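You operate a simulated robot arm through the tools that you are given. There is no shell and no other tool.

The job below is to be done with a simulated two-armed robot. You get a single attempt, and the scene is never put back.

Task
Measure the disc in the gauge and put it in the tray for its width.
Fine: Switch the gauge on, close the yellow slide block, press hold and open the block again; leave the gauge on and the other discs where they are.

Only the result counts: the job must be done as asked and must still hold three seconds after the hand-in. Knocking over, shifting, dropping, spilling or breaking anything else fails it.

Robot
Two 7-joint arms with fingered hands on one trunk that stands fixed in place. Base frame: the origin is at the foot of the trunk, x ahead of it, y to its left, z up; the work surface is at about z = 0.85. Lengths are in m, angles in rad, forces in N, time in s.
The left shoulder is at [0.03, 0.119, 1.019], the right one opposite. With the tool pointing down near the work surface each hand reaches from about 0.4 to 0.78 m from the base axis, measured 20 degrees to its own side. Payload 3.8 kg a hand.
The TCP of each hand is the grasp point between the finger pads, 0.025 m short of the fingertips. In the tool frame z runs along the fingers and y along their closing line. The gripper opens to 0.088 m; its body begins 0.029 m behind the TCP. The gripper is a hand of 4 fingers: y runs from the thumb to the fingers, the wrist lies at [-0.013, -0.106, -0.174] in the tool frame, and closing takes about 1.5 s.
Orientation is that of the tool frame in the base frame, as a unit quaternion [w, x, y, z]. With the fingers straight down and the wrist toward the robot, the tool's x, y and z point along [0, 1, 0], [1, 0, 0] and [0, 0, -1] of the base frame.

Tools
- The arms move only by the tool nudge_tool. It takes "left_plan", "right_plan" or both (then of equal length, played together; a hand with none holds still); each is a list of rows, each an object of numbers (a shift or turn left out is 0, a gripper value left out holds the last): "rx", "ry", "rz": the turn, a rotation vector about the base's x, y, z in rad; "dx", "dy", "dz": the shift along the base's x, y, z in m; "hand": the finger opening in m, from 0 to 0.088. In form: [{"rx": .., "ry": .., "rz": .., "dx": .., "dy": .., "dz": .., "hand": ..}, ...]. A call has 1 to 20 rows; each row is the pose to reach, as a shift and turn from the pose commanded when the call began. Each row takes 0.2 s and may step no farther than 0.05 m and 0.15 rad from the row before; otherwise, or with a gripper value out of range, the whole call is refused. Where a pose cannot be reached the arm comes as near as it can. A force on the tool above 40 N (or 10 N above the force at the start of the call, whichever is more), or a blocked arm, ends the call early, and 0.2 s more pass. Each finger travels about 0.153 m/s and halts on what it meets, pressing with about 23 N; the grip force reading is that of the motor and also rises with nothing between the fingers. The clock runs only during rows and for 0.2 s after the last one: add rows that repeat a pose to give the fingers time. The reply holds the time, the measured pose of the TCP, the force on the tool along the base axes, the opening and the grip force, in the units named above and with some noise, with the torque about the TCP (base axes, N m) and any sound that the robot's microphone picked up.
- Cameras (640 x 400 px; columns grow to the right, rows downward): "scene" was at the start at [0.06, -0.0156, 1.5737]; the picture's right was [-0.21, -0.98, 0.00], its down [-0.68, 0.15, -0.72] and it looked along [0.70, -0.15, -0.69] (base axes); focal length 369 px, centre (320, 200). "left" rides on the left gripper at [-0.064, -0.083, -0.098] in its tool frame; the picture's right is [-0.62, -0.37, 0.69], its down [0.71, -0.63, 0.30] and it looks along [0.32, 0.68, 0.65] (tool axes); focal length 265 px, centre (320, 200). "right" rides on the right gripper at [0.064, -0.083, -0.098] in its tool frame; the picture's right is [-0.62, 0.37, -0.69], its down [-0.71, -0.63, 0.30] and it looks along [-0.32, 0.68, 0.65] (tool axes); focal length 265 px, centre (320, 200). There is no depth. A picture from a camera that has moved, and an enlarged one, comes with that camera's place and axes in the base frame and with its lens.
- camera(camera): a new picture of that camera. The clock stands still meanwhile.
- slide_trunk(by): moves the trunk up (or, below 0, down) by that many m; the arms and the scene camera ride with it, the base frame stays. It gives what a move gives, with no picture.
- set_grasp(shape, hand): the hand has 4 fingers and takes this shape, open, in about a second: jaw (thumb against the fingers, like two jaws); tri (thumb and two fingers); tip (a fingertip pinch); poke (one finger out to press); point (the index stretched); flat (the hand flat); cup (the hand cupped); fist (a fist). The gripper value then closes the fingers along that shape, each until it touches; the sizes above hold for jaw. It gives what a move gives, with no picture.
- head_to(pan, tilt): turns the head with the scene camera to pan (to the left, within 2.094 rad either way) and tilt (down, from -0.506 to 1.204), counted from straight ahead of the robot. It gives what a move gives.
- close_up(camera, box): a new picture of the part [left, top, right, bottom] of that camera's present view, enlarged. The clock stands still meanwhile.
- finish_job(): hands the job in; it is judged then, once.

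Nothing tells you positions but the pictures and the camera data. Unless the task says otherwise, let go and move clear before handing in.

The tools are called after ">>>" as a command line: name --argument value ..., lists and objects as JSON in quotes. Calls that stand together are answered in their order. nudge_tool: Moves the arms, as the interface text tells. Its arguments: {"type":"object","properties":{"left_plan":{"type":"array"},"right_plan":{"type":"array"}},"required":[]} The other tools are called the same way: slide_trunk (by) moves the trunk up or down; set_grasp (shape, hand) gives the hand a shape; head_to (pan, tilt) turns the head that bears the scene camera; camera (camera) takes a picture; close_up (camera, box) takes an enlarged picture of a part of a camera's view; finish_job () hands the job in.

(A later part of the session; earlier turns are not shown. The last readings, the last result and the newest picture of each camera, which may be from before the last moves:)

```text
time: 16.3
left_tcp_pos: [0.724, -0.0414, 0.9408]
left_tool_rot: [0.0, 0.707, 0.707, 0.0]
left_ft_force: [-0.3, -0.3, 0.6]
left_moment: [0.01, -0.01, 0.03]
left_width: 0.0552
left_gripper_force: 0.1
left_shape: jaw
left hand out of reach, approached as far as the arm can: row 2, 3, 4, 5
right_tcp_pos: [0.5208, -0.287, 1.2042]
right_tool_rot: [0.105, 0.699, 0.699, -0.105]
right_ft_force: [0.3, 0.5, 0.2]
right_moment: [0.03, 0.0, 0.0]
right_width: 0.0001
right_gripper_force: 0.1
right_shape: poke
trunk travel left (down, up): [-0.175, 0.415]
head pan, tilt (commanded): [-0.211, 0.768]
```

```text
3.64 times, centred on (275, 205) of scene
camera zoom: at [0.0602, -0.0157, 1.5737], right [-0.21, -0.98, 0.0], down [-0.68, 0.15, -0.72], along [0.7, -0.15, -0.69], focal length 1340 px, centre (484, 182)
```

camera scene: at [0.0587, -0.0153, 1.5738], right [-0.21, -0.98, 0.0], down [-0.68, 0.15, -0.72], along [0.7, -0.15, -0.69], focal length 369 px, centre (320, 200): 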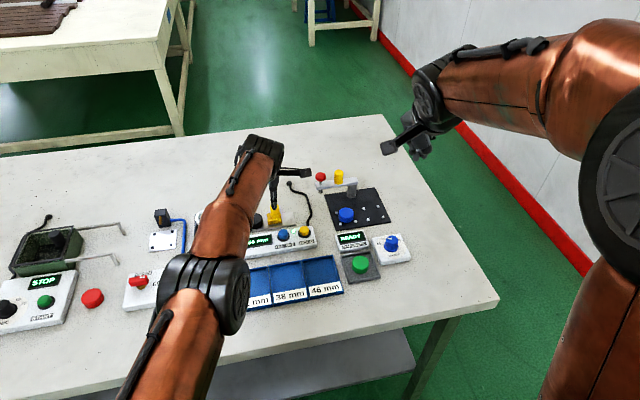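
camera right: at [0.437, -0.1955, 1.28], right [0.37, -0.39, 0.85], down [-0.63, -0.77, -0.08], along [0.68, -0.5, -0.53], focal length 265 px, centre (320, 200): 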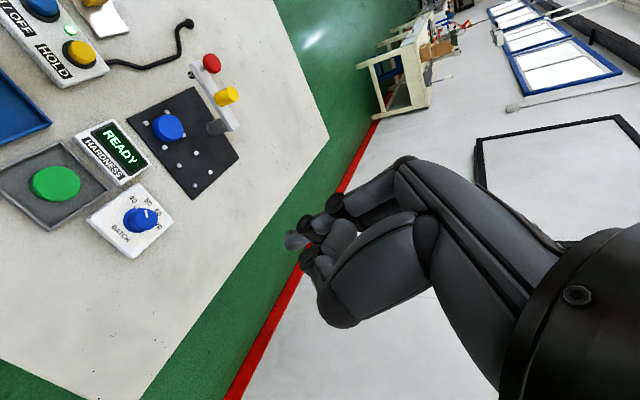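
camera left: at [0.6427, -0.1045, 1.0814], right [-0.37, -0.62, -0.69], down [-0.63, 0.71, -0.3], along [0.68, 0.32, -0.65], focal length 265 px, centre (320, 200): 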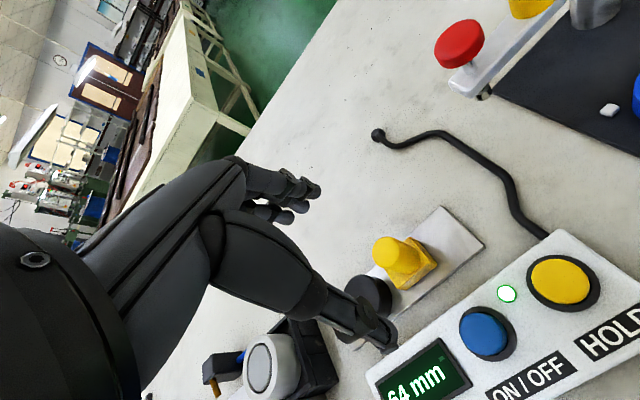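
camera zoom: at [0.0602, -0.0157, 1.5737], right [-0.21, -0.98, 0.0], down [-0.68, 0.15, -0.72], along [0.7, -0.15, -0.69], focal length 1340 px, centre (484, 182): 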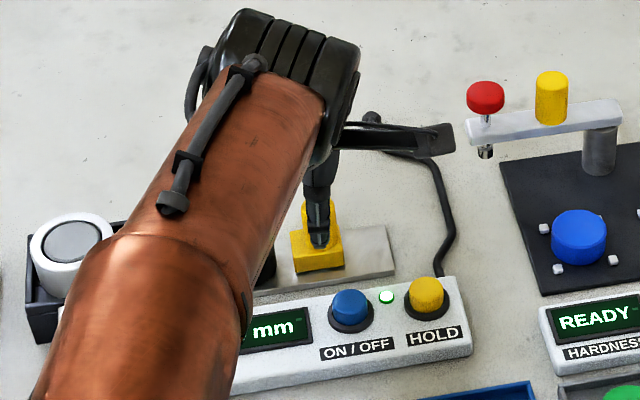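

The left arm is at its reach limit here (x≈0.724), while the right arm still has reach at this y. I'll park the left hand again, untilt the right hand and switch it to jaw for the slide block.

>>> nudge_tool --left_plan '[{"dz": 0.045}, {"dx": -0.018, "dy": 0.029, "dz": 0.07}, {"dx": -0.037, "dy": 0.058, "dz": 0.095}, {"dx": -0.056, "dy": 0.087, "dz": 0.12}, {"dx": -0.075, "dy": 0.116, "dz": 0.145}, {"dx": -0.095, "dy": 0.145, "dz": 0.168}, {"dx": -0.115, "dy": 0.174, "dz": 0.19}, {"dx": -0.135, "dy": 0.203, "dz": 0.21}, {"dx": -0.155, "dy": 0.232, "dz": 0.23}, {"dx": -0.175, "dy": 0.262, "dz": 0.248}, {"dx": -0.175, "dy": 0.262, "dz": 0.248, "hand": 0.088}]' --right_plan '[{}, {}, {}, {"rx": 0.1}, {"rx": 0.2}, {"rx": 0.3}, {"rx": 0.3}, {"rx": 0.3}, {"rx": 0.3}, {"rx": 0.3}, {"rx": 0.3}]'

>>> set_grasp --hand "right" --shape "jaw"

>>> close_up --camera "scene" --box '[232, 195, 318, 260]'

```text
time: 18.7
left_tcp_pos: [0.55, 0.2231, 1.185]
left_tool_rot: [0.0, 0.707, 0.707, -0.001]
left_ft_force: [-0.3, -0.2, 0.9]
left_moment: [0.0, 0.0, -0.01]
left_width: 0.0878
left_gripper_force: 0.2
left_shape: jaw
right_tcp_pos: [0.5229, -0.2876, 1.2038]
right_tool_rot: [-0.001, 0.707, 0.707, -0.001]
right_ft_force: [-0.6, -0.2, 0.7]
right_moment: [0.03, 0.02, -0.01]
right_width: 0.0
right_gripper_force: 0.1
right_shape: poke
trunk travel left (down, up): [-0.175, 0.415]
head pan, tilt (commanded): [-0.211, 0.768]
```

```text
time: 19.6
left_tcp_pos: [0.5483, 0.2238, 1.1866]
left_tool_rot: [0.0, 0.707, 0.707, 0.0]
left_ft_force: [-0.1, -0.2, -0.2]
left_moment: [-0.01, 0.02, -0.02]
left_width: 0.0878
left_gripper_force: 0.0
left_shape: jaw
right_tcp_pos: [0.5214, -0.2871, 1.204]
right_tool_rot: [0.0, 0.707, 0.707, 0.0]
right_ft_force: [0.3, -0.1, 0.7]
right_moment: [0.02, 0.04, 0.03]
right_width: 0.0876
right_gripper_force: 0.0
right_shape: jaw
trunk travel left (down, up): [-0.175, 0.415]
head pan, tilt (commanded): [-0.211, 0.768]
```

```text
6.15 times, centred on (275, 228) of scene
camera zoom: at [0.0601, -0.0157, 1.5737], right [-0.21, -0.98, 0.0], down [-0.68, 0.15, -0.72], along [0.7, -0.15, -0.69], focal length 2268 px, centre (597, 31)
```

zoom: 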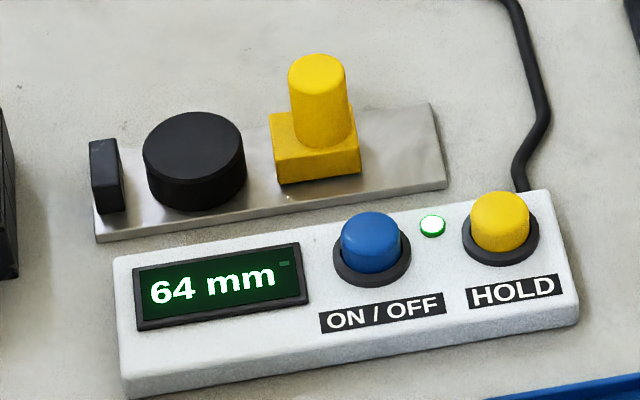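

Nothing has changed on the gauge. I'll bring the right hand above the knob with the fingers pre-closed to 0.055.

>>> nudge_tool --right_plan '[{"dx": 0.022, "dy": 0.027, "dz": -0.022}, {"dx": 0.045, "dy": 0.054, "dz": -0.045}, {"dx": 0.068, "dy": 0.081, "dz": -0.07}, {"dx": 0.091, "dy": 0.108, "dz": -0.095}, {"dx": 0.114, "dy": 0.135, "dz": -0.12}, {"dx": 0.138, "dy": 0.162, "dz": -0.146}, {"dx": 0.162, "dy": 0.189, "dz": -0.172}, {"dx": 0.186, "dy": 0.216, "dz": -0.198, "hand": 0.055}, {"dx": 0.21, "dy": 0.2435, "dz": -0.222, "hand": 0.055}, {"dx": 0.21, "dy": 0.2435, "dz": -0.222, "hand": 0.055}]'

>>> camera --camera "right"

>>> close_up --camera "left" --box '[440, 0, 640, 140]'

>>> close_up --camera "scene" --box '[220, 150, 330, 260]'

```text
time: 21.8
left_tcp_pos: [0.5483, 0.2229, 1.1876]
left_tool_rot: [0.0, 0.707, 0.707, 0.0]
left_ft_force: [-0.4, -0.1, -0.5]
left_moment: [0.02, -0.02, -0.02]
left_width: 0.0878
left_gripper_force: 0.0
left_shape: jaw
right_tcp_pos: [0.7307, -0.0433, 0.9813]
right_tool_rot: [0.0, 0.707, 0.707, -0.001]
right_ft_force: [0.2, 0.6, 0.2]
right_moment: [0.03, 0.01, -0.02]
right_width: 0.0549
right_gripper_force: 0.0
right_shape: jaw
trunk travel left (down, up): [-0.175, 0.415]
head pan, tilt (commanded): [-0.211, 0.768]
```

```text
taken
camera right: at [0.6469, 0.022, 1.079], right [0.37, -0.62, 0.69], down [-0.63, -0.71, -0.3], along [0.68, -0.32, -0.65], focal length 265 px, centre (320, 200)
```

right: 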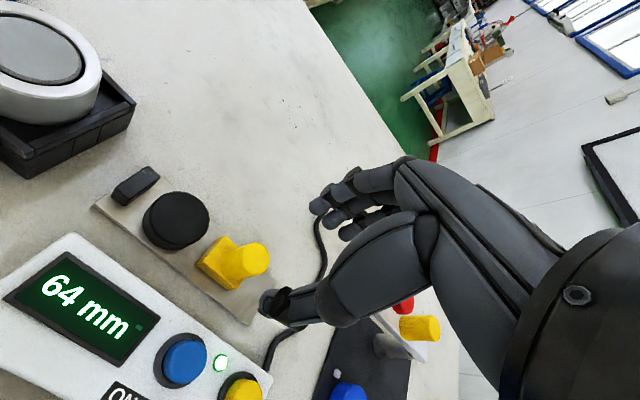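

```text
2.86 times, centred on (540, 70) of left
camera zoom: at [0.465, 0.1591, 1.2851], right [-0.37, -0.62, -0.69], down [-0.63, 0.71, -0.3], along [0.68, 0.32, -0.65], focal length 758 px, centre (-309, 571)
```

zoom: 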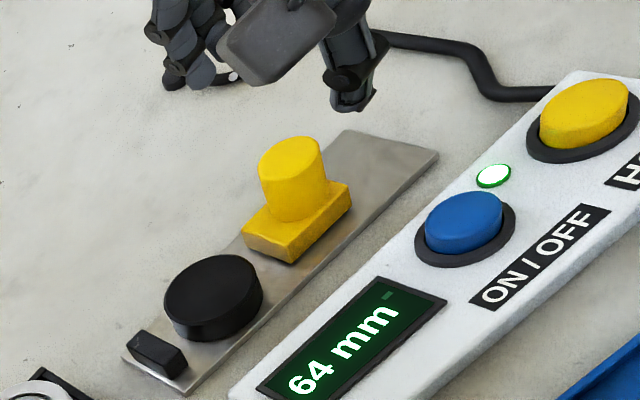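

```text
3.64 times, centred on (275, 205) of scene
camera zoom: at [0.0592, -0.0159, 1.5738], right [-0.21, -0.98, 0.0], down [-0.68, 0.15, -0.72], along [0.7, -0.15, -0.69], focal length 1340 px, centre (484, 182)
```

zoom: 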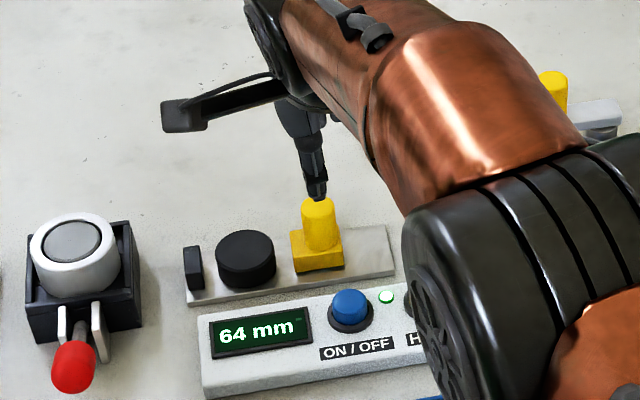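

The knob is aligned directly beneath the right TCP. I'll descend to TCP z≈0.914, which puts the fingertips just above disc height.

>>> nudge_tool --right_plan '[{"dx": 0.001, "dy": 0.001, "dz": -0.025}, {"dx": 0.001, "dy": 0.001, "dz": -0.045}, {"dx": 0.001, "dy": 0.001, "dz": -0.06}, {"dx": 0.001, "dy": 0.001, "dz": -0.067}, {"dx": 0.001, "dy": 0.001, "dz": -0.067}]'

>>> close_up --camera "right" --box '[160, 120, 440, 340]'

>>> close_up --camera "left" --box '[440, 0, 640, 140]'

```text
time: 23.0
left_tcp_pos: [0.5487, 0.2241, 1.1858]
left_tool_rot: [0.0, 0.707, 0.707, 0.0]
left_ft_force: [-0.1, 0.0, -0.4]
left_moment: [-0.02, -0.04, 0.02]
left_width: 0.0879
left_gripper_force: 0.1
left_shape: jaw
right_tcp_pos: [0.732, -0.0408, 0.9164]
right_tool_rot: [0.0, 0.707, 0.707, 0.0]
right_ft_force: [-0.2, 0.3, 0.1]
right_moment: [-0.02, 0.01, -0.01]
right_width: 0.0553
right_gripper_force: 0.0
right_shape: jaw
trunk travel left (down, up): [-0.175, 0.415]
head pan, tilt (commanded): [-0.211, 0.768]
```

```text
1.82 times, centred on (300, 230) of right
camera zoom: at [0.6491, 0.0239, 1.0136], right [0.37, -0.62, 0.69], down [-0.63, -0.71, -0.3], along [0.68, -0.32, -0.65], focal length 483 px, centre (356, 146)
```

zoom: 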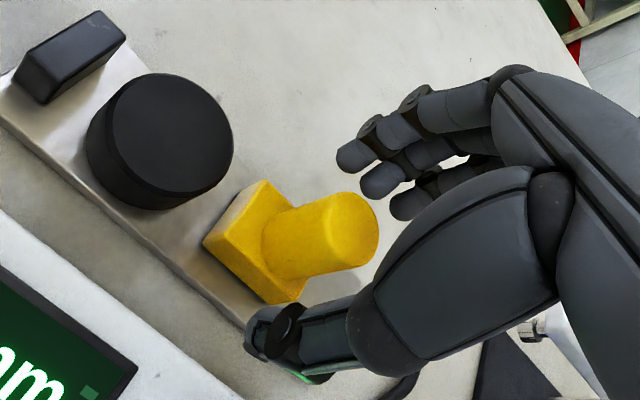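

```text
2.86 times, centred on (540, 70) of left
camera zoom: at [0.4657, 0.1595, 1.2848], right [-0.37, -0.62, -0.69], down [-0.63, 0.71, -0.3], along [0.68, 0.32, -0.65], focal length 758 px, centre (-309, 571)
```

zoom: 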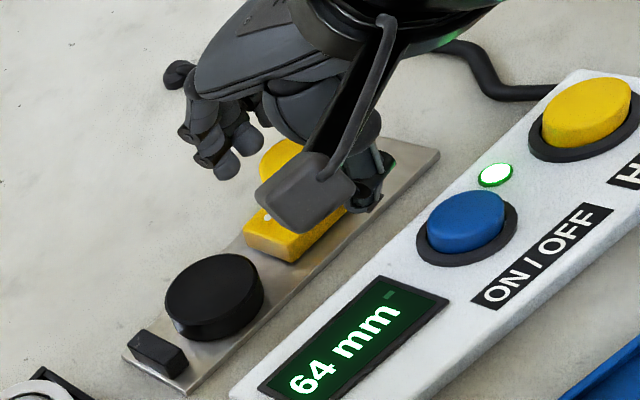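

The knob is between the thumb and fingers. I'll close the grip on it.

>>> nudge_tool --right_plan '[{"dz": -0.002, "hand": 0.035}, {"dz": -0.002, "hand": 0.02}, {"dz": -0.002, "hand": 0.01}, {"dz": -0.002, "hand": 0.01}, {"dz": -0.002, "hand": 0.01}]'

>>> close_up --camera "right" --box '[160, 120, 440, 340]'

>>> close_up --camera "left" --box '[440, 0, 640, 140]'

```text
time: 24.2
left_tcp_pos: [0.549, 0.2229, 1.1863]
left_tool_rot: [0.0, 0.707, 0.707, 0.0]
left_ft_force: [-0.3, -0.7, 0.3]
left_moment: [0.01, 0.0, 0.0]
left_width: 0.0879
left_gripper_force: 0.0
left_shape: jaw
right_tcp_pos: [0.7315, -0.0411, 0.9137]
right_tool_rot: [0.0, 0.707, 0.708, 0.0]
right_ft_force: [1.3, -0.1, 1.1]
right_moment: [0.03, -0.08, 0.01]
right_width: 0.0135
right_gripper_force: 22.9
right_shape: jaw
trunk travel left (down, up): [-0.175, 0.415]
head pan, tilt (commanded): [-0.211, 0.768]
```

```text
1.82 times, centred on (300, 230) of right
camera zoom: at [0.6495, 0.0238, 1.0119], right [0.37, -0.62, 0.69], down [-0.63, -0.71, -0.3], along [0.68, -0.32, -0.65], focal length 483 px, centre (356, 146)
```

zoom: 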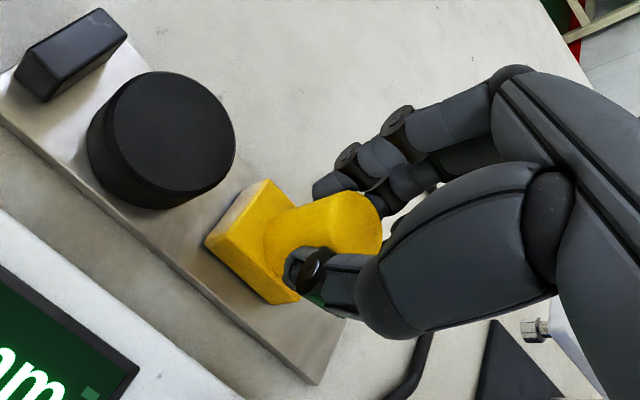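

```text
2.86 times, centred on (540, 70) of left
camera zoom: at [0.4659, 0.1595, 1.2847], right [-0.37, -0.62, -0.69], down [-0.63, 0.71, -0.3], along [0.68, 0.32, -0.65], focal length 758 px, centre (-309, 571)
```

zoom: 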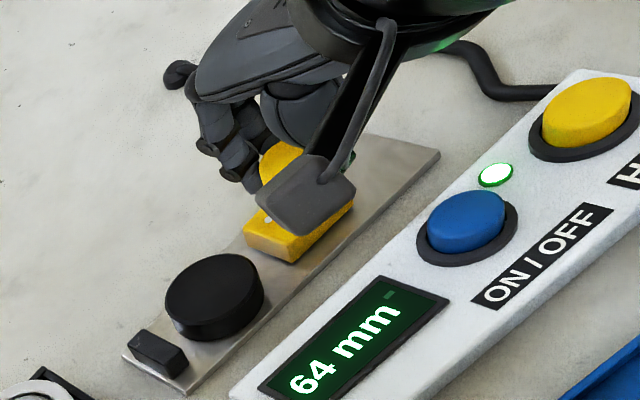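

The knob is gripped. I'll slide it toward +y by 0.016 m in small steps, then check the reading.

>>> nudge_tool --right_plan '[{"dy": 0.004}, {"dy": 0.008}, {"dy": 0.012}, {"dy": 0.015}]'

>>> close_up --camera "right" --box '[160, 120, 440, 340]'

>>> close_up --camera "left" --box '[440, 0, 640, 140]'

```text
time: 25.2
left_tcp_pos: [0.5485, 0.2236, 1.1866]
left_tool_rot: [0.0, 0.707, 0.707, 0.0]
left_ft_force: [-0.3, 0.1, -0.4]
left_moment: [0.0, 0.0, 0.03]
left_width: 0.088
left_gripper_force: 0.0
left_shape: jaw
right_tcp_pos: [0.7329, -0.0267, 0.9132]
right_tool_rot: [-0.001, 0.708, 0.707, 0.0]
right_ft_force: [2.5, -0.5, 0.6]
right_moment: [-0.02, -0.12, -0.02]
right_width: 0.0139
right_gripper_force: 22.6
right_shape: jaw
trunk travel left (down, up): [-0.175, 0.415]
head pan, tilt (commanded): [-0.211, 0.768]
```

```text
1.82 times, centred on (300, 230) of right
camera zoom: at [0.6493, 0.0384, 1.0119], right [0.37, -0.62, 0.69], down [-0.63, -0.71, -0.3], along [0.68, -0.32, -0.65], focal length 483 px, centre (356, 146)
```

zoom: 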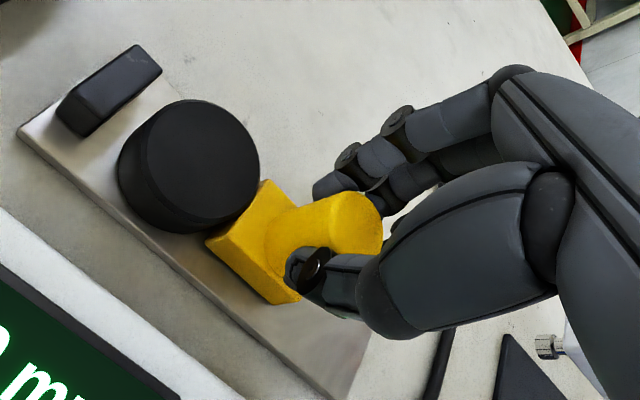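

```text
2.86 times, centred on (540, 70) of left
camera zoom: at [0.466, 0.1594, 1.2847], right [-0.37, -0.62, -0.69], down [-0.63, 0.71, -0.3], along [0.68, 0.32, -0.65], focal length 758 px, centre (-309, 571)
```

zoom: 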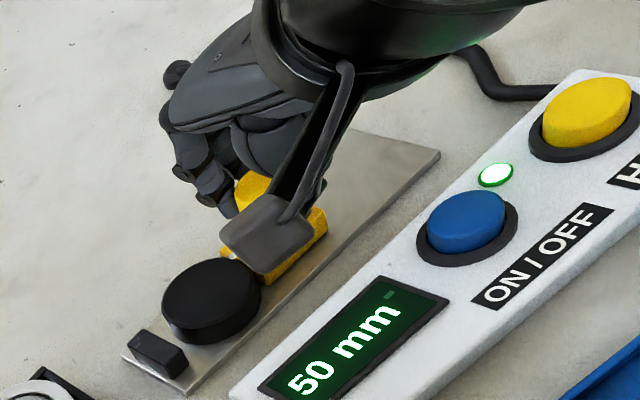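

The reading follows the block (50 mm) and it has now met the disc. I'll continue in 2 mm steps until force builds against the stop.

>>> nudge_tool --right_plan '[{"dy": 0.002}, {"dy": 0.004}]'

>>> close_up --camera "left" --box '[440, 0, 640, 140]'

>>> close_up --camera "right" --box '[160, 120, 440, 340]'

```text
time: 25.8
left_tcp_pos: [0.5486, 0.2245, 1.1864]
left_tool_rot: [0.0, 0.707, 0.707, 0.0]
left_ft_force: [0.2, 0.3, -0.2]
left_moment: [0.01, 0.01, 0.01]
left_width: 0.088
left_gripper_force: 0.0
left_shape: jaw
right_tcp_pos: [0.7323, -0.0213, 0.9139]
right_tool_rot: [0.0, 0.707, 0.707, 0.0]
right_ft_force: [0.9, -1.1, 1.5]
right_moment: [-0.03, -0.04, 0.0]
right_width: 0.0135
right_gripper_force: 23.0
right_shape: jaw
trunk travel left (down, up): [-0.175, 0.415]
head pan, tilt (commanded): [-0.211, 0.768]
```

```text
2.86 times, centred on (540, 70) of left
camera zoom: at [0.4656, 0.1594, 1.2848], right [-0.37, -0.62, -0.69], down [-0.63, 0.71, -0.3], along [0.68, 0.32, -0.65], focal length 758 px, centre (-309, 571)
```

zoom: 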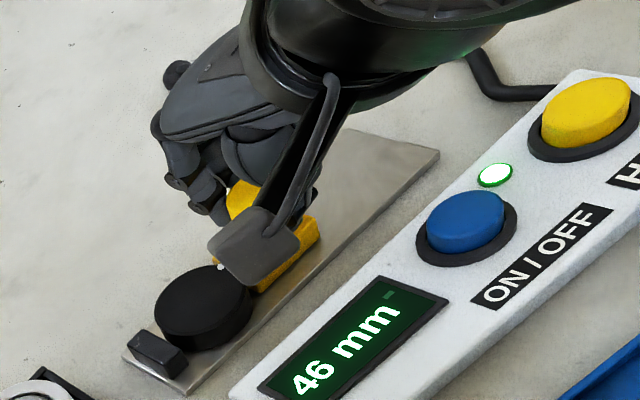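

```text
1.82 times, centred on (300, 230) of right
camera zoom: at [0.6495, 0.043, 1.0118], right [0.37, -0.62, 0.69], down [-0.63, -0.71, -0.3], along [0.68, -0.32, -0.65], focal length 483 px, centre (356, 146)
```

zoom: 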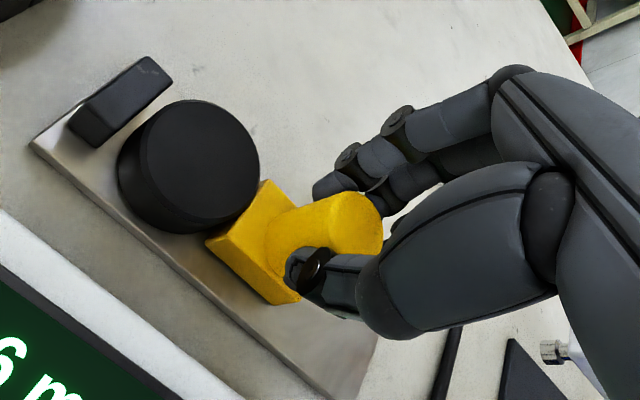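

Now 46 mm with a gap still visible at the stop and almost no force. I'll continue.

>>> nudge_tool --right_plan '[{"dy": 0.001}, {"dy": 0.002}, {"dy": 0.003}]'

>>> close_up --camera "left" --box '[440, 0, 640, 140]'

>>> close_up --camera "right" --box '[160, 120, 440, 340]'

```text
time: 26.6
left_tcp_pos: [0.5493, 0.2243, 1.1861]
left_tool_rot: [0.0, 0.707, 0.707, 0.001]
left_ft_force: [0.2, 0.0, 0.2]
left_moment: [0.0, 0.03, 0.02]
left_width: 0.0879
left_gripper_force: 0.1
left_shape: jaw
right_tcp_pos: [0.7323, -0.0191, 0.913]
right_tool_rot: [0.0, 0.708, 0.706, 0.0]
right_ft_force: [-0.5, -1.2, 2.9]
right_moment: [-0.01, -0.01, 0.03]
right_width: 0.0138
right_gripper_force: 23.1
right_shape: jaw
trunk travel left (down, up): [-0.175, 0.415]
head pan, tilt (commanded): [-0.211, 0.768]
```

```text
2.86 times, centred on (540, 70) of left
camera zoom: at [0.4653, 0.1595, 1.2849], right [-0.37, -0.62, -0.69], down [-0.63, 0.71, -0.3], along [0.68, 0.32, -0.65], focal length 758 px, centre (-309, 571)
```

zoom: 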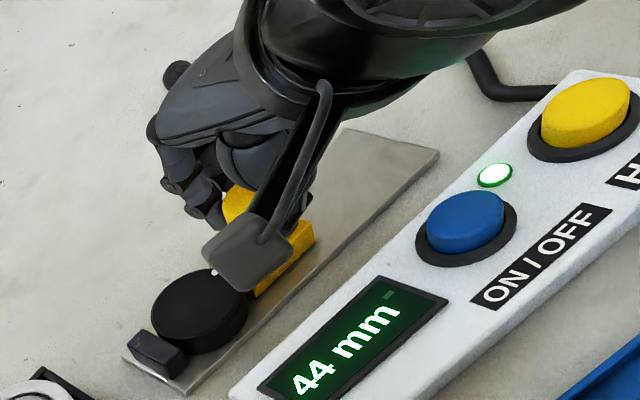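

```text
1.82 times, centred on (300, 230) of right
camera zoom: at [0.6496, 0.0453, 1.0117], right [0.37, -0.62, 0.69], down [-0.63, -0.71, -0.3], along [0.68, -0.32, -0.65], focal length 483 px, centre (356, 146)
```

zoom: 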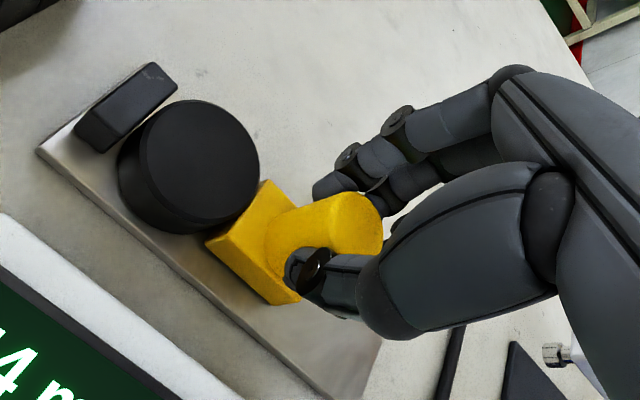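

Now 44 mm with a small gap left at the stop. I'll keep going by millimetres.

>>> nudge_tool --right_plan '[{"dy": 0.001}, {"dy": 0.002}, {"dy": 0.003}]'

>>> close_up --camera "left" --box '[440, 0, 640, 140]'

>>> close_up --camera "right" --box '[160, 120, 440, 340]'

```text
time: 27.4
left_tcp_pos: [0.5485, 0.223, 1.1868]
left_tool_rot: [0.0, 0.707, 0.707, 0.0]
left_ft_force: [-0.2, -0.3, -0.2]
left_moment: [-0.02, 0.0, 0.0]
left_width: 0.0879
left_gripper_force: 0.1
left_shape: jaw
right_tcp_pos: [0.7322, -0.0169, 0.9134]
right_tool_rot: [-0.001, 0.707, 0.707, 0.0]
right_ft_force: [1.0, -4.5, 2.5]
right_moment: [-0.1, -0.1, -0.03]
right_width: 0.0138
right_gripper_force: 23.1
right_shape: jaw
trunk travel left (down, up): [-0.175, 0.415]
head pan, tilt (commanded): [-0.211, 0.768]
```

```text
2.86 times, centred on (540, 70) of left
camera zoom: at [0.4656, 0.1587, 1.2849], right [-0.37, -0.62, -0.69], down [-0.63, 0.71, -0.3], along [0.68, 0.32, -0.65], focal length 758 px, centre (-309, 571)
```

zoom: 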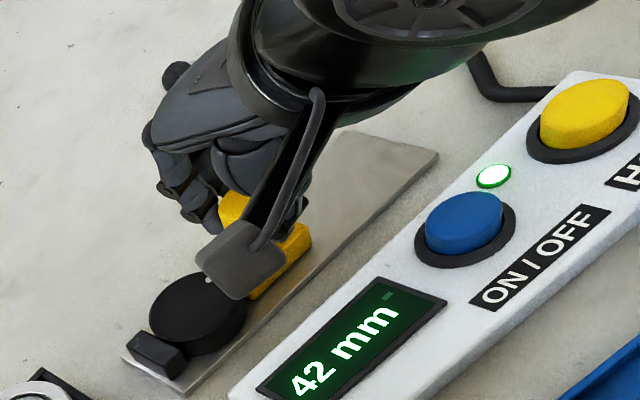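

```text
1.82 times, centred on (300, 230) of right
camera zoom: at [0.6495, 0.0475, 1.0116], right [0.37, -0.62, 0.69], down [-0.63, -0.71, -0.3], along [0.68, -0.33, -0.65], focal length 483 px, centre (356, 146)
```

zoom: 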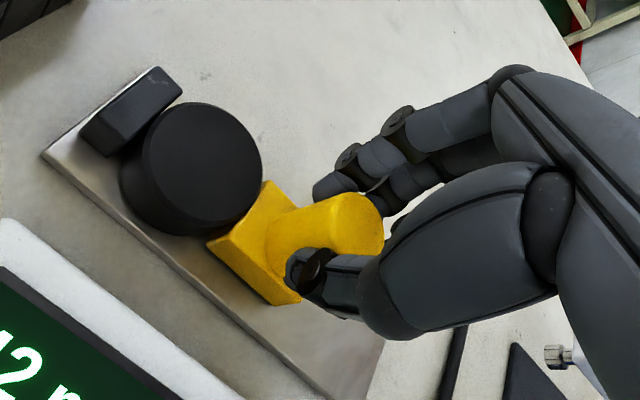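

42 mm and resistance appears (4.5 N). I'll press another 2 mm to confirm the block is fully closed on the disc.

>>> nudge_tool --right_plan '[{"dy": 0.001}, {"dy": 0.002}, {"dy": 0.002}]'

>>> close_up --camera "left" --box '[440, 0, 640, 140]'

>>> close_up --camera "right" --box '[160, 120, 440, 340]'

```text
time: 28.2
left_tcp_pos: [0.5476, 0.2229, 1.1871]
left_tool_rot: [0.0, 0.707, 0.707, 0.001]
left_ft_force: [0.2, 0.1, -0.4]
left_moment: [0.02, 0.01, 0.0]
left_width: 0.0879
left_gripper_force: 0.0
left_shape: jaw
right_tcp_pos: [0.7313, -0.015, 0.9136]
right_tool_rot: [0.0, 0.707, 0.707, 0.0]
right_ft_force: [0.4, -7.9, 4.7]
right_moment: [-0.19, -0.06, -0.07]
right_width: 0.0139
right_gripper_force: 23.2
right_shape: jaw
trunk travel left (down, up): [-0.175, 0.415]
head pan, tilt (commanded): [-0.211, 0.768]
```

```text
2.86 times, centred on (540, 70) of left
camera zoom: at [0.4653, 0.1582, 1.2851], right [-0.37, -0.62, -0.69], down [-0.63, 0.71, -0.3], along [0.68, 0.32, -0.65], focal length 758 px, centre (-309, 571)
```

zoom: 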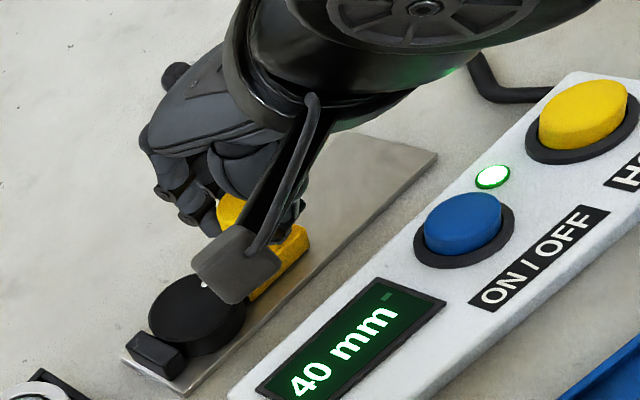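

```text
1.82 times, centred on (300, 230) of right
camera zoom: at [0.6494, 0.0489, 1.0115], right [0.37, -0.62, 0.69], down [-0.63, -0.71, -0.3], along [0.68, -0.33, -0.65], focal length 483 px, centre (356, 146)
```

zoom: 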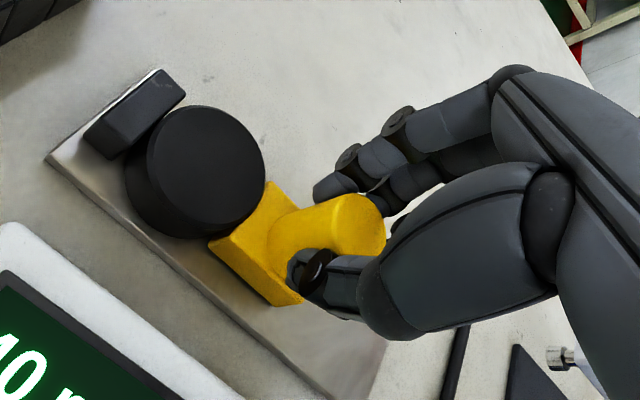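

The reading dropped to 40 mm as force rose to about 8 N, which is odd, so I won't push harder. I'll look closely at the disc contacts.

>>> close_up --camera "right" --box '[170, 140, 310, 270]'

>>> close_up --camera "left" --box '[475, 60, 585, 150]'

>>> close_up --camera "scene" --box '[220, 170, 320, 260]'

```text
3.08 times, centred on (240, 205) of right
camera zoom: at [0.6494, 0.0489, 1.0115], right [0.37, -0.62, 0.69], down [-0.63, -0.71, -0.3], along [0.68, -0.33, -0.65], focal length 817 px, centre (566, 185)
```

zoom: 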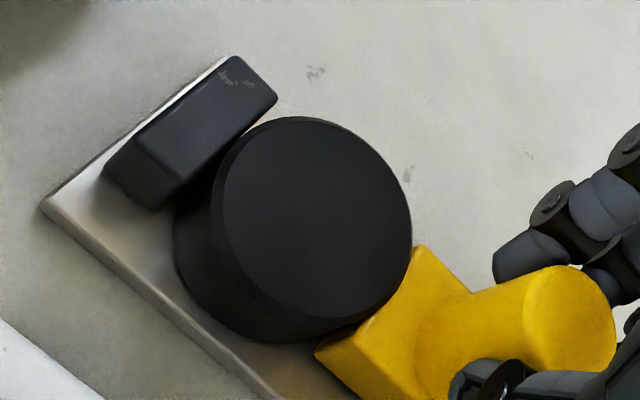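

```text
4.44 times, centred on (530, 105) of left
camera zoom: at [0.4653, 0.1582, 1.2851], right [-0.37, -0.62, -0.69], down [-0.63, 0.71, -0.3], along [0.68, 0.32, -0.65], focal length 1180 px, centre (-613, 622)
```

zoom: 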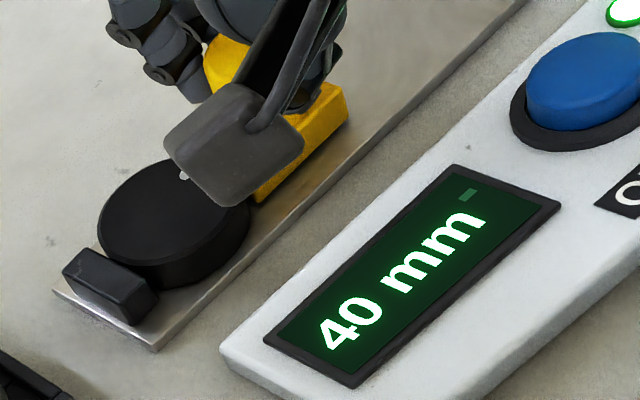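

```text
4.44 times, centred on (270, 215) of scene
camera zoom: at [0.0596, -0.0168, 1.5738], right [-0.21, -0.98, 0.0], down [-0.68, 0.15, -0.72], along [0.7, -0.15, -0.69], focal length 1638 px, centre (542, 133)
```

zoom: 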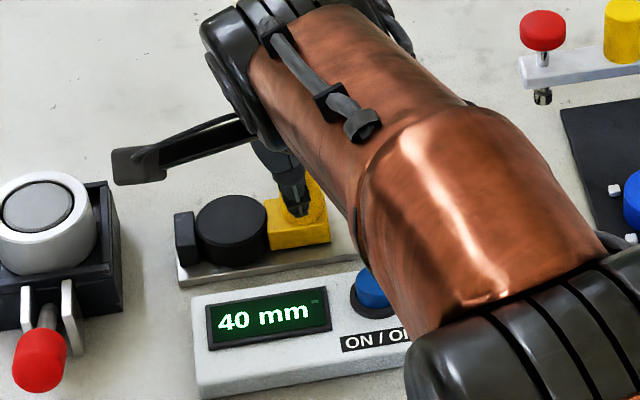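

The disc is touching both the stop and the block. I'll release the knob in place so the squeeze relaxes, then read the display again.

>>> nudge_tool --right_plan '[{"dy": -0.001, "hand": 0.02}, {"dy": -0.001, "hand": 0.035}, {"dy": -0.001, "hand": 0.05}, {"dy": -0.001, "hand": 0.055}, {"dy": -0.001, "hand": 0.055}]'

>>> close_up --camera "left" --box '[440, 0, 640, 140]'

>>> close_up --camera "right" --box '[160, 120, 440, 340]'

```text
time: 29.4
left_tcp_pos: [0.5485, 0.2238, 1.1865]
left_tool_rot: [0.0, 0.707, 0.708, 0.001]
left_ft_force: [-1.1, -0.6, 1.0]
left_moment: [0.01, 0.0, 0.01]
left_width: 0.088
left_gripper_force: 0.1
left_shape: jaw
right_tcp_pos: [0.7318, -0.0155, 0.9128]
right_tool_rot: [0.001, 0.707, 0.707, -0.001]
right_ft_force: [1.2, 0.1, 1.0]
right_moment: [-0.01, 0.06, -0.01]
right_width: 0.0546
right_gripper_force: 0.1
right_shape: jaw
trunk travel left (down, up): [-0.175, 0.415]
head pan, tilt (commanded): [-0.211, 0.768]
```

```text
2.86 times, centred on (540, 70) of left
camera zoom: at [0.4657, 0.1594, 1.2848], right [-0.37, -0.62, -0.69], down [-0.63, 0.71, -0.3], along [0.68, 0.32, -0.65], focal length 758 px, centre (-309, 571)
```

zoom: 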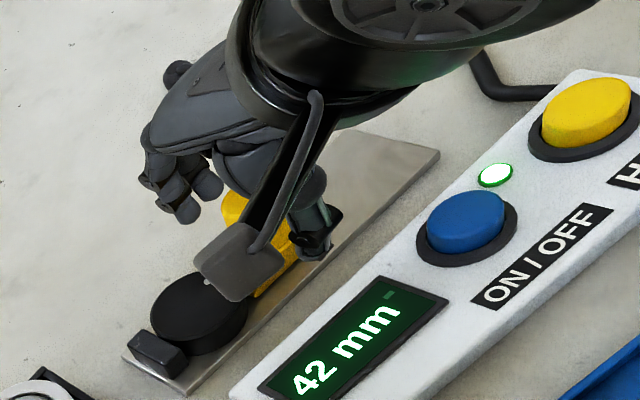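

```text
1.82 times, centred on (300, 230) of right
camera zoom: at [0.6495, 0.0489, 1.0113], right [0.37, -0.62, 0.69], down [-0.63, -0.71, -0.3], along [0.68, -0.32, -0.65], focal length 483 px, centre (356, 146)
```

zoom: 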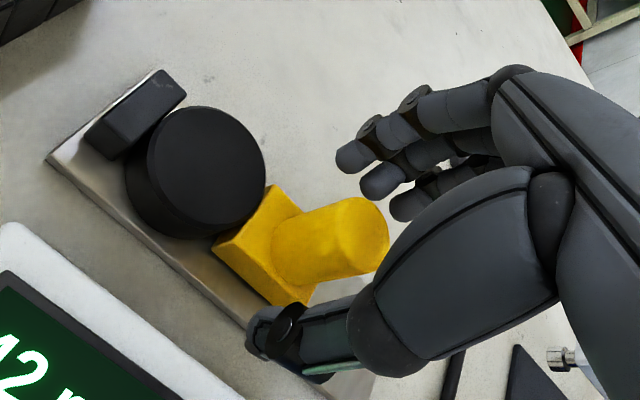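

With the squeeze relaxed the reading is a steady 42 mm and the block stays closed on the disc. I'll lift the right hand clear and change it to poke for the HOLD button.

>>> nudge_tool --right_plan '[{"dz": 0.03}, {"dz": 0.065}, {"dz": 0.1}, {"dz": 0.1}]'

>>> set_grasp --hand "right" --shape "poke"

>>> nudge_tool --right_plan '[{"dx": -0.02, "dy": -0.02, "rx": -0.1}, {"dx": -0.04, "dy": -0.045, "rx": -0.2}, {"dx": -0.06, "dy": -0.07, "rx": -0.3}, {"dx": -0.073, "dy": -0.084, "dz": -0.02, "rx": -0.3}, {"dx": -0.073, "dy": -0.084, "dz": -0.05, "rx": -0.3}, {"dx": -0.073, "dy": -0.084, "dz": -0.08, "rx": -0.3}, {"dx": -0.073, "dy": -0.084, "dz": -0.08, "rx": -0.3}]'

>>> camera --camera "right"

>>> close_up --camera "left" --box '[440, 0, 640, 140]'

```text
time: 30.4
left_tcp_pos: [0.5484, 0.2243, 1.1851]
left_tool_rot: [-0.001, 0.707, 0.707, 0.001]
left_ft_force: [-0.2, -0.4, -0.1]
left_moment: [0.0, -0.02, -0.01]
left_width: 0.0881
left_gripper_force: 0.2
left_shape: jaw
right_tcp_pos: [0.7322, -0.0147, 1.014]
right_tool_rot: [-0.001, 0.707, 0.707, -0.001]
right_ft_force: [-0.4, -0.1, -1.5]
right_moment: [0.0, 0.02, -0.01]
right_width: 0.0548
right_gripper_force: 0.1
right_shape: jaw
trunk travel left (down, up): [-0.175, 0.415]
head pan, tilt (commanded): [-0.211, 0.768]
```

```text
time: 31.3
left_tcp_pos: [0.5489, 0.2249, 1.1864]
left_tool_rot: [0.0, 0.707, 0.707, 0.0]
left_ft_force: [0.3, 0.2, 0.4]
left_moment: [0.0, -0.01, 0.02]
left_width: 0.0878
left_gripper_force: 0.0
left_shape: jaw
right_tcp_pos: [0.7328, -0.0148, 1.0133]
right_tool_rot: [0.0, 0.707, 0.707, 0.0]
right_ft_force: [0.0, 0.7, 0.2]
right_moment: [0.01, 0.01, 0.0]
right_width: 0.0
right_gripper_force: 0.0
right_shape: poke
trunk travel left (down, up): [-0.175, 0.415]
head pan, tilt (commanded): [-0.211, 0.768]
```

```text
time: 32.9
left_tcp_pos: [0.5486, 0.2236, 1.187]
left_tool_rot: [0.0, 0.707, 0.708, 0.0]
left_ft_force: [-0.5, 0.5, -0.3]
left_moment: [-0.03, 0.02, 0.0]
left_width: 0.088
left_gripper_force: 0.1
left_shape: jaw
right_tcp_pos: [0.6592, -0.0998, 0.9328]
right_tool_rot: [0.106, 0.699, 0.699, -0.106]
right_ft_force: [-0.3, -0.7, 1.0]
right_moment: [0.05, -0.01, 0.02]
right_width: 0.0
right_gripper_force: 0.1
right_shape: poke
trunk travel left (down, up): [-0.175, 0.415]
head pan, tilt (commanded): [-0.211, 0.768]
```

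```text
taken
camera right: at [0.5764, -0.0077, 1.0078], right [0.37, -0.39, 0.85], down [-0.63, -0.77, -0.08], along [0.68, -0.5, -0.53], focal length 265 px, centre (320, 200)
```

right: 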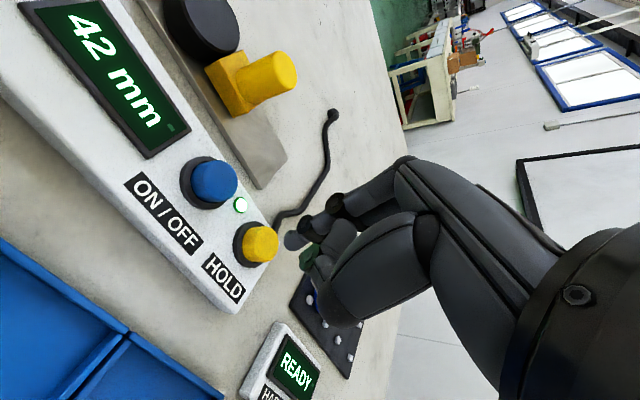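

```text
2.86 times, centred on (540, 70) of left
camera zoom: at [0.4655, 0.1595, 1.2849], right [-0.37, -0.62, -0.69], down [-0.63, 0.71, -0.3], along [0.68, 0.32, -0.65], focal length 758 px, centre (-309, 571)
```

zoom: 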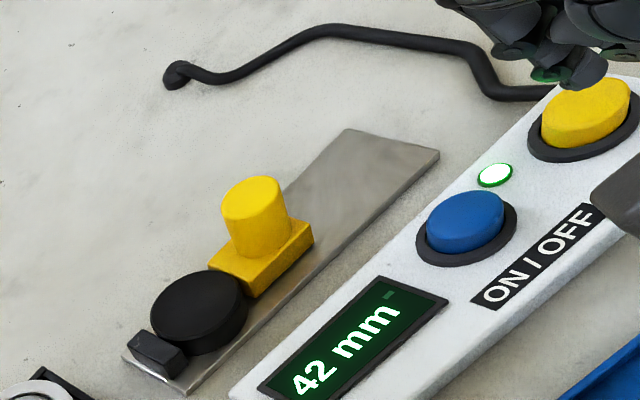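

The display reads 42 mm with the block closed, and the poke finger is lined up over HOLD. I'll press HOLD down to the same depth that clicked the ON/OFF button.

>>> nudge_tool --right_plan '[{"dz": -0.01}, {"dz": -0.018}, {"dz": -0.022}, {"dz": -0.025}]'

>>> close_up --camera "right" --box '[120, 60, 400, 300]'

>>> close_up --camera "left" --box '[440, 0, 640, 140]'

```text
time: 33.9
left_tcp_pos: [0.5482, 0.2235, 1.1849]
left_tool_rot: [0.001, 0.707, 0.707, 0.0]
left_ft_force: [-0.8, 1.1, 0.2]
left_moment: [-0.03, 0.03, -0.03]
left_width: 0.0877
left_gripper_force: 0.1
left_shape: jaw
right_tcp_pos: [0.6597, -0.1001, 0.9089]
right_tool_rot: [0.105, 0.699, 0.7, -0.106]
right_ft_force: [0.0, -0.6, 0.8]
right_moment: [0.0, 0.01, 0.01]
right_width: 0.0
right_gripper_force: 0.1
right_shape: poke
trunk travel left (down, up): [-0.175, 0.415]
head pan, tilt (commanded): [-0.211, 0.768]
```

```text
1.67 times, centred on (260, 180) of right
camera zoom: at [0.5764, -0.008, 0.9841], right [0.37, -0.39, 0.85], down [-0.63, -0.77, -0.08], along [0.68, -0.5, -0.53], focal length 442 px, centre (420, 233)
```

zoom: 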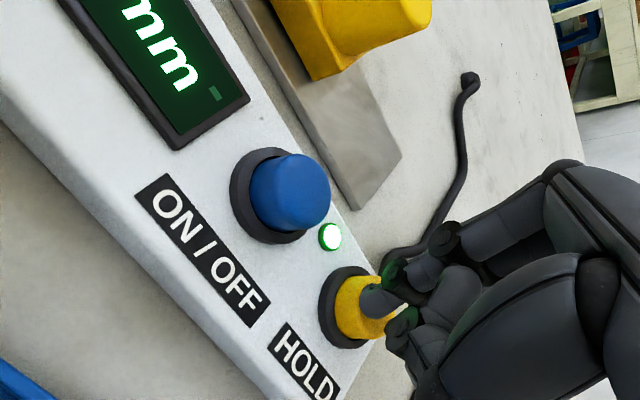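

```text
2.86 times, centred on (540, 70) of left
camera zoom: at [0.4656, 0.1595, 1.2848], right [-0.37, -0.62, -0.69], down [-0.63, 0.71, -0.3], along [0.68, 0.32, -0.65], focal length 758 px, centre (-309, 571)
```

zoom: 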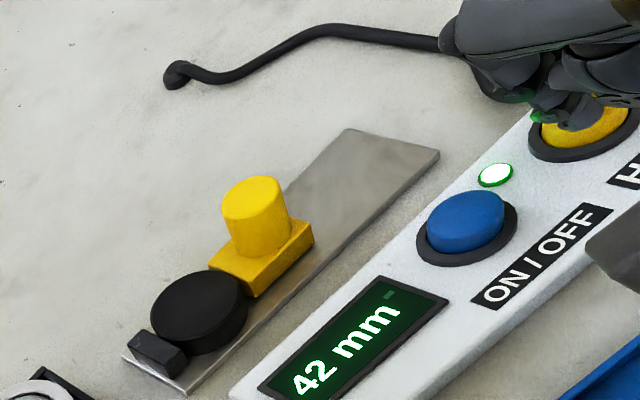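

The finger is centred on HOLD, just touching. I'll press the last few mm.

>>> nudge_tool --right_plan '[{"dz": -0.002}, {"dz": -0.004}, {"dz": -0.006}]'

>>> close_up --camera "left" --box '[440, 0, 640, 140]'

>>> close_up --camera "right" --box '[120, 60, 400, 300]'

```text
time: 34.7
left_tcp_pos: [0.5481, 0.2237, 1.1866]
left_tool_rot: [0.0, 0.707, 0.707, 0.0]
left_ft_force: [-0.6, 0.7, -1.1]
left_moment: [0.0, -0.01, -0.02]
left_width: 0.0875
left_gripper_force: 0.2
left_shape: jaw
right_tcp_pos: [0.6593, -0.0986, 0.9048]
right_tool_rot: [0.106, 0.699, 0.699, -0.105]
right_ft_force: [0.5, -0.3, 6.5]
right_moment: [0.0, -0.02, -0.02]
right_width: 0.0
right_gripper_force: 0.1
right_shape: poke
trunk travel left (down, up): [-0.175, 0.415]
head pan, tilt (commanded): [-0.211, 0.768]
heard: click
```

```text
2.86 times, centred on (540, 70) of left
camera zoom: at [0.465, 0.1595, 1.2851], right [-0.37, -0.62, -0.69], down [-0.63, 0.71, -0.3], along [0.68, 0.32, -0.65], focal length 758 px, centre (-309, 571)
```

zoom: 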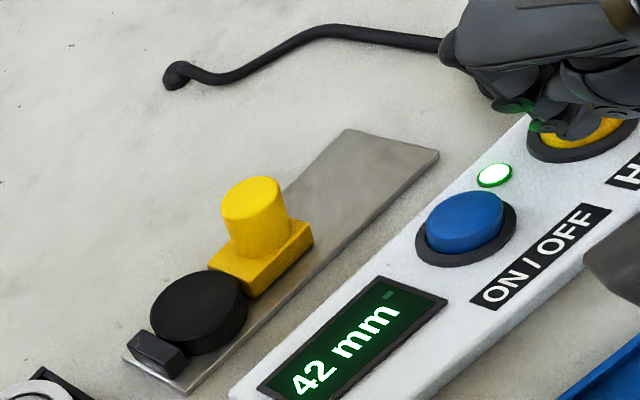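

```text
1.67 times, centred on (260, 180) of right
camera zoom: at [0.5759, -0.0079, 0.9786], right [0.37, -0.39, 0.85], down [-0.63, -0.77, -0.08], along [0.69, -0.5, -0.53], focal length 442 px, centre (420, 233)
```

zoom: 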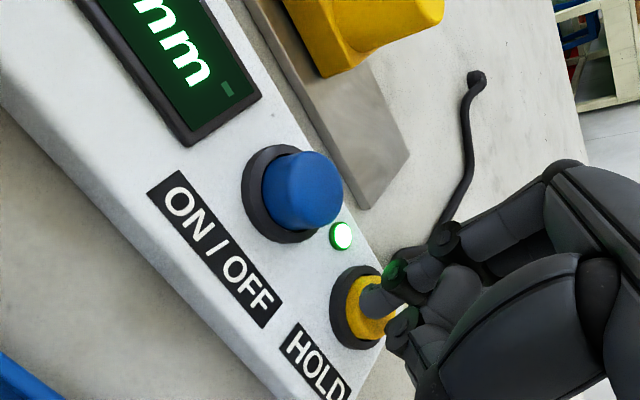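

HOLD clicked, and the display shows 42 mm. I'll raise the right hand, untilt it, and go back to the jaw shape to reopen the block.

>>> nudge_tool --right_plan '[{"dz": 0.02}, {"dz": 0.05}, {"dz": 0.08}, {"dz": 0.108, "rx": 0.1}, {"dx": 0.02, "dy": 0.02, "dz": 0.108, "rx": 0.2}, {"dx": 0.04, "dy": 0.045, "dz": 0.108, "rx": 0.3}, {"dx": 0.06, "dy": 0.065, "dz": 0.108, "rx": 0.3}, {"dx": 0.073, "dy": 0.08, "dz": 0.108, "rx": 0.3}, {"dx": 0.073, "dy": 0.08, "dz": 0.108, "rx": 0.3}]'

>>> set_grasp --hand "right" --shape "jaw"

>>> nudge_tool --right_plan '[{"hand": 0.055}, {"dz": -0.025, "hand": 0.055}, {"dz": -0.033, "hand": 0.055}, {"dz": -0.033, "hand": 0.055}]'

>>> camera --camera "right"

>>> close_up --camera "left" --box '[440, 0, 640, 140]'

```text
time: 36.7
left_tcp_pos: [0.5481, 0.2235, 1.1872]
left_tool_rot: [0.001, 0.707, 0.707, 0.0]
left_ft_force: [-0.4, -0.3, -0.4]
left_moment: [0.0, 0.03, 0.0]
left_width: 0.088
left_gripper_force: 0.1
left_shape: jaw
right_tcp_pos: [0.7318, -0.0185, 1.0116]
right_tool_rot: [0.001, 0.708, 0.707, 0.0]
right_ft_force: [0.3, 0.8, 0.6]
right_moment: [0.0, 0.03, -0.04]
right_width: 0.0
right_gripper_force: 0.0
right_shape: poke
trunk travel left (down, up): [-0.175, 0.415]
head pan, tilt (commanded): [-0.211, 0.768]
```

```text
time: 37.6
left_tcp_pos: [0.5485, 0.2228, 1.1866]
left_tool_rot: [0.0, 0.707, 0.707, 0.001]
left_ft_force: [0.3, -0.1, 0.4]
left_moment: [0.0, -0.04, -0.01]
left_width: 0.088
left_gripper_force: 0.0
left_shape: jaw
right_tcp_pos: [0.7322, -0.0175, 1.0105]
right_tool_rot: [0.0, 0.708, 0.707, -0.001]
right_ft_force: [-0.7, 0.1, -0.2]
right_moment: [-0.02, -0.03, 0.03]
right_width: 0.088
right_gripper_force: 0.1
right_shape: jaw
trunk travel left (down, up): [-0.175, 0.415]
head pan, tilt (commanded): [-0.211, 0.768]
```

```text
time: 38.6
left_tcp_pos: [0.5485, 0.2234, 1.1866]
left_tool_rot: [0.0, 0.707, 0.708, 0.001]
left_ft_force: [-0.8, 0.1, 0.4]
left_moment: [0.0, 0.0, 0.02]
left_width: 0.088
left_gripper_force: 0.0
left_shape: jaw
right_tcp_pos: [0.733, -0.0188, 0.9778]
right_tool_rot: [-0.001, 0.707, 0.707, -0.001]
right_ft_force: [0.2, 0.1, -0.3]
right_moment: [-0.01, 0.02, 0.01]
right_width: 0.0551
right_gripper_force: 0.1
right_shape: jaw
trunk travel left (down, up): [-0.175, 0.415]
head pan, tilt (commanded): [-0.211, 0.768]
```

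```text
taken
camera right: at [0.6494, 0.046, 1.076], right [0.37, -0.62, 0.69], down [-0.63, -0.71, -0.3], along [0.68, -0.32, -0.65], focal length 265 px, centre (320, 200)
```

right: 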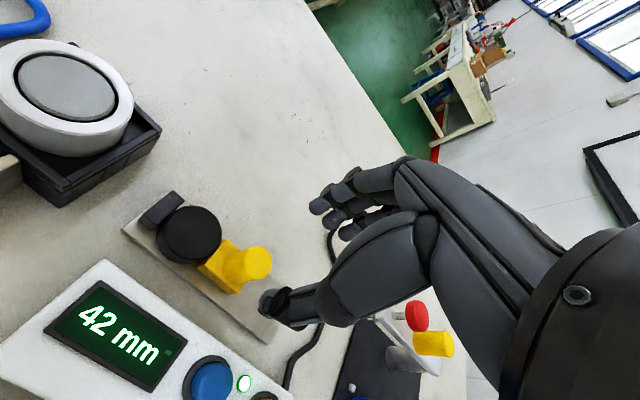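

```text
2.86 times, centred on (540, 70) of left
camera zoom: at [0.4659, 0.1595, 1.2847], right [-0.37, -0.62, -0.69], down [-0.63, 0.71, -0.3], along [0.68, 0.32, -0.65], focal length 758 px, centre (-309, 571)
```

zoom: 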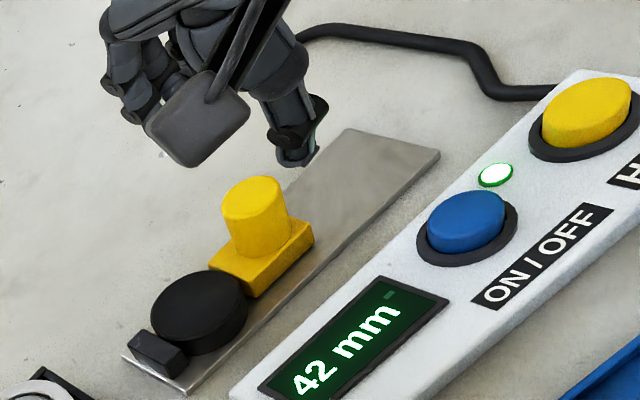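

The hand is aligned above the knob again, with 42 mm held. I'll descend and grip.

>>> nudge_tool --right_plan '[{"dz": -0.025}, {"dz": -0.045}, {"dz": -0.058}, {"dz": -0.065}, {"dz": -0.065, "hand": 0.035}, {"dz": -0.065, "hand": 0.02}, {"dz": -0.065, "hand": 0.01}, {"dz": -0.065, "hand": 0.01}, {"dz": -0.065, "hand": 0.01}]'

>>> close_up --camera "right" --box '[160, 120, 440, 340]'

>>> close_up --camera "left" --box '[440, 0, 640, 140]'

```text
time: 40.6
left_tcp_pos: [0.5495, 0.2244, 1.1858]
left_tool_rot: [0.001, 0.707, 0.707, -0.001]
left_ft_force: [-0.6, 0.1, 0.4]
left_moment: [0.0, -0.01, 0.02]
left_width: 0.0882
left_gripper_force: 0.1
left_shape: jaw
right_tcp_pos: [0.7328, -0.0193, 0.9125]
right_tool_rot: [0.0, 0.707, 0.708, 0.0]
right_ft_force: [1.7, 0.4, 0.7]
right_moment: [-0.02, -0.06, 0.03]
right_width: 0.0132
right_gripper_force: 22.9
right_shape: jaw
trunk travel left (down, up): [-0.175, 0.415]
head pan, tilt (commanded): [-0.211, 0.768]
```

```text
1.82 times, centred on (300, 230) of right
camera zoom: at [0.6499, 0.0454, 1.011], right [0.37, -0.62, 0.69], down [-0.63, -0.71, -0.3], along [0.68, -0.32, -0.65], focal length 483 px, centre (356, 146)
```

zoom: 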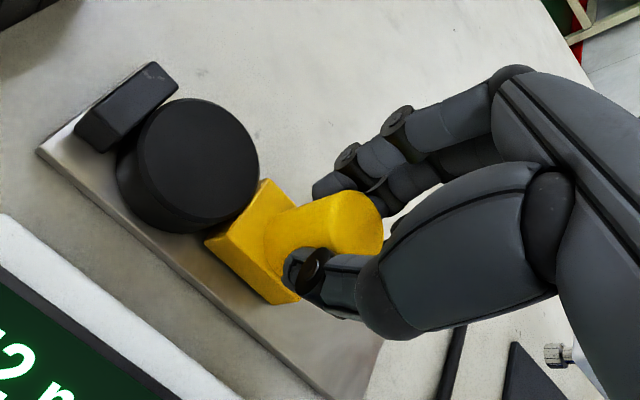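

```text
2.86 times, centred on (540, 70) of left
camera zoom: at [0.4658, 0.1596, 1.2847], right [-0.37, -0.62, -0.69], down [-0.63, 0.71, -0.3], along [0.68, 0.32, -0.65], focal length 758 px, centre (-309, 571)
```

zoom: 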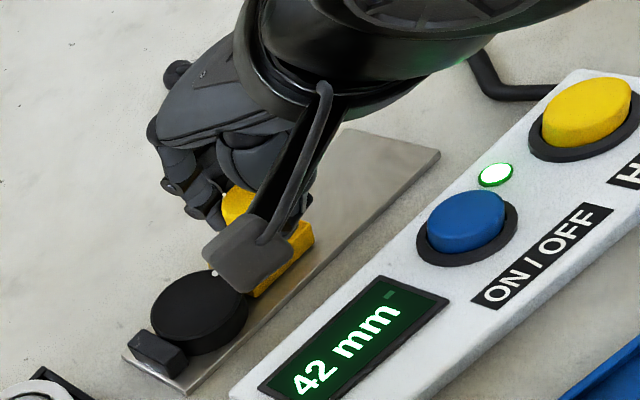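

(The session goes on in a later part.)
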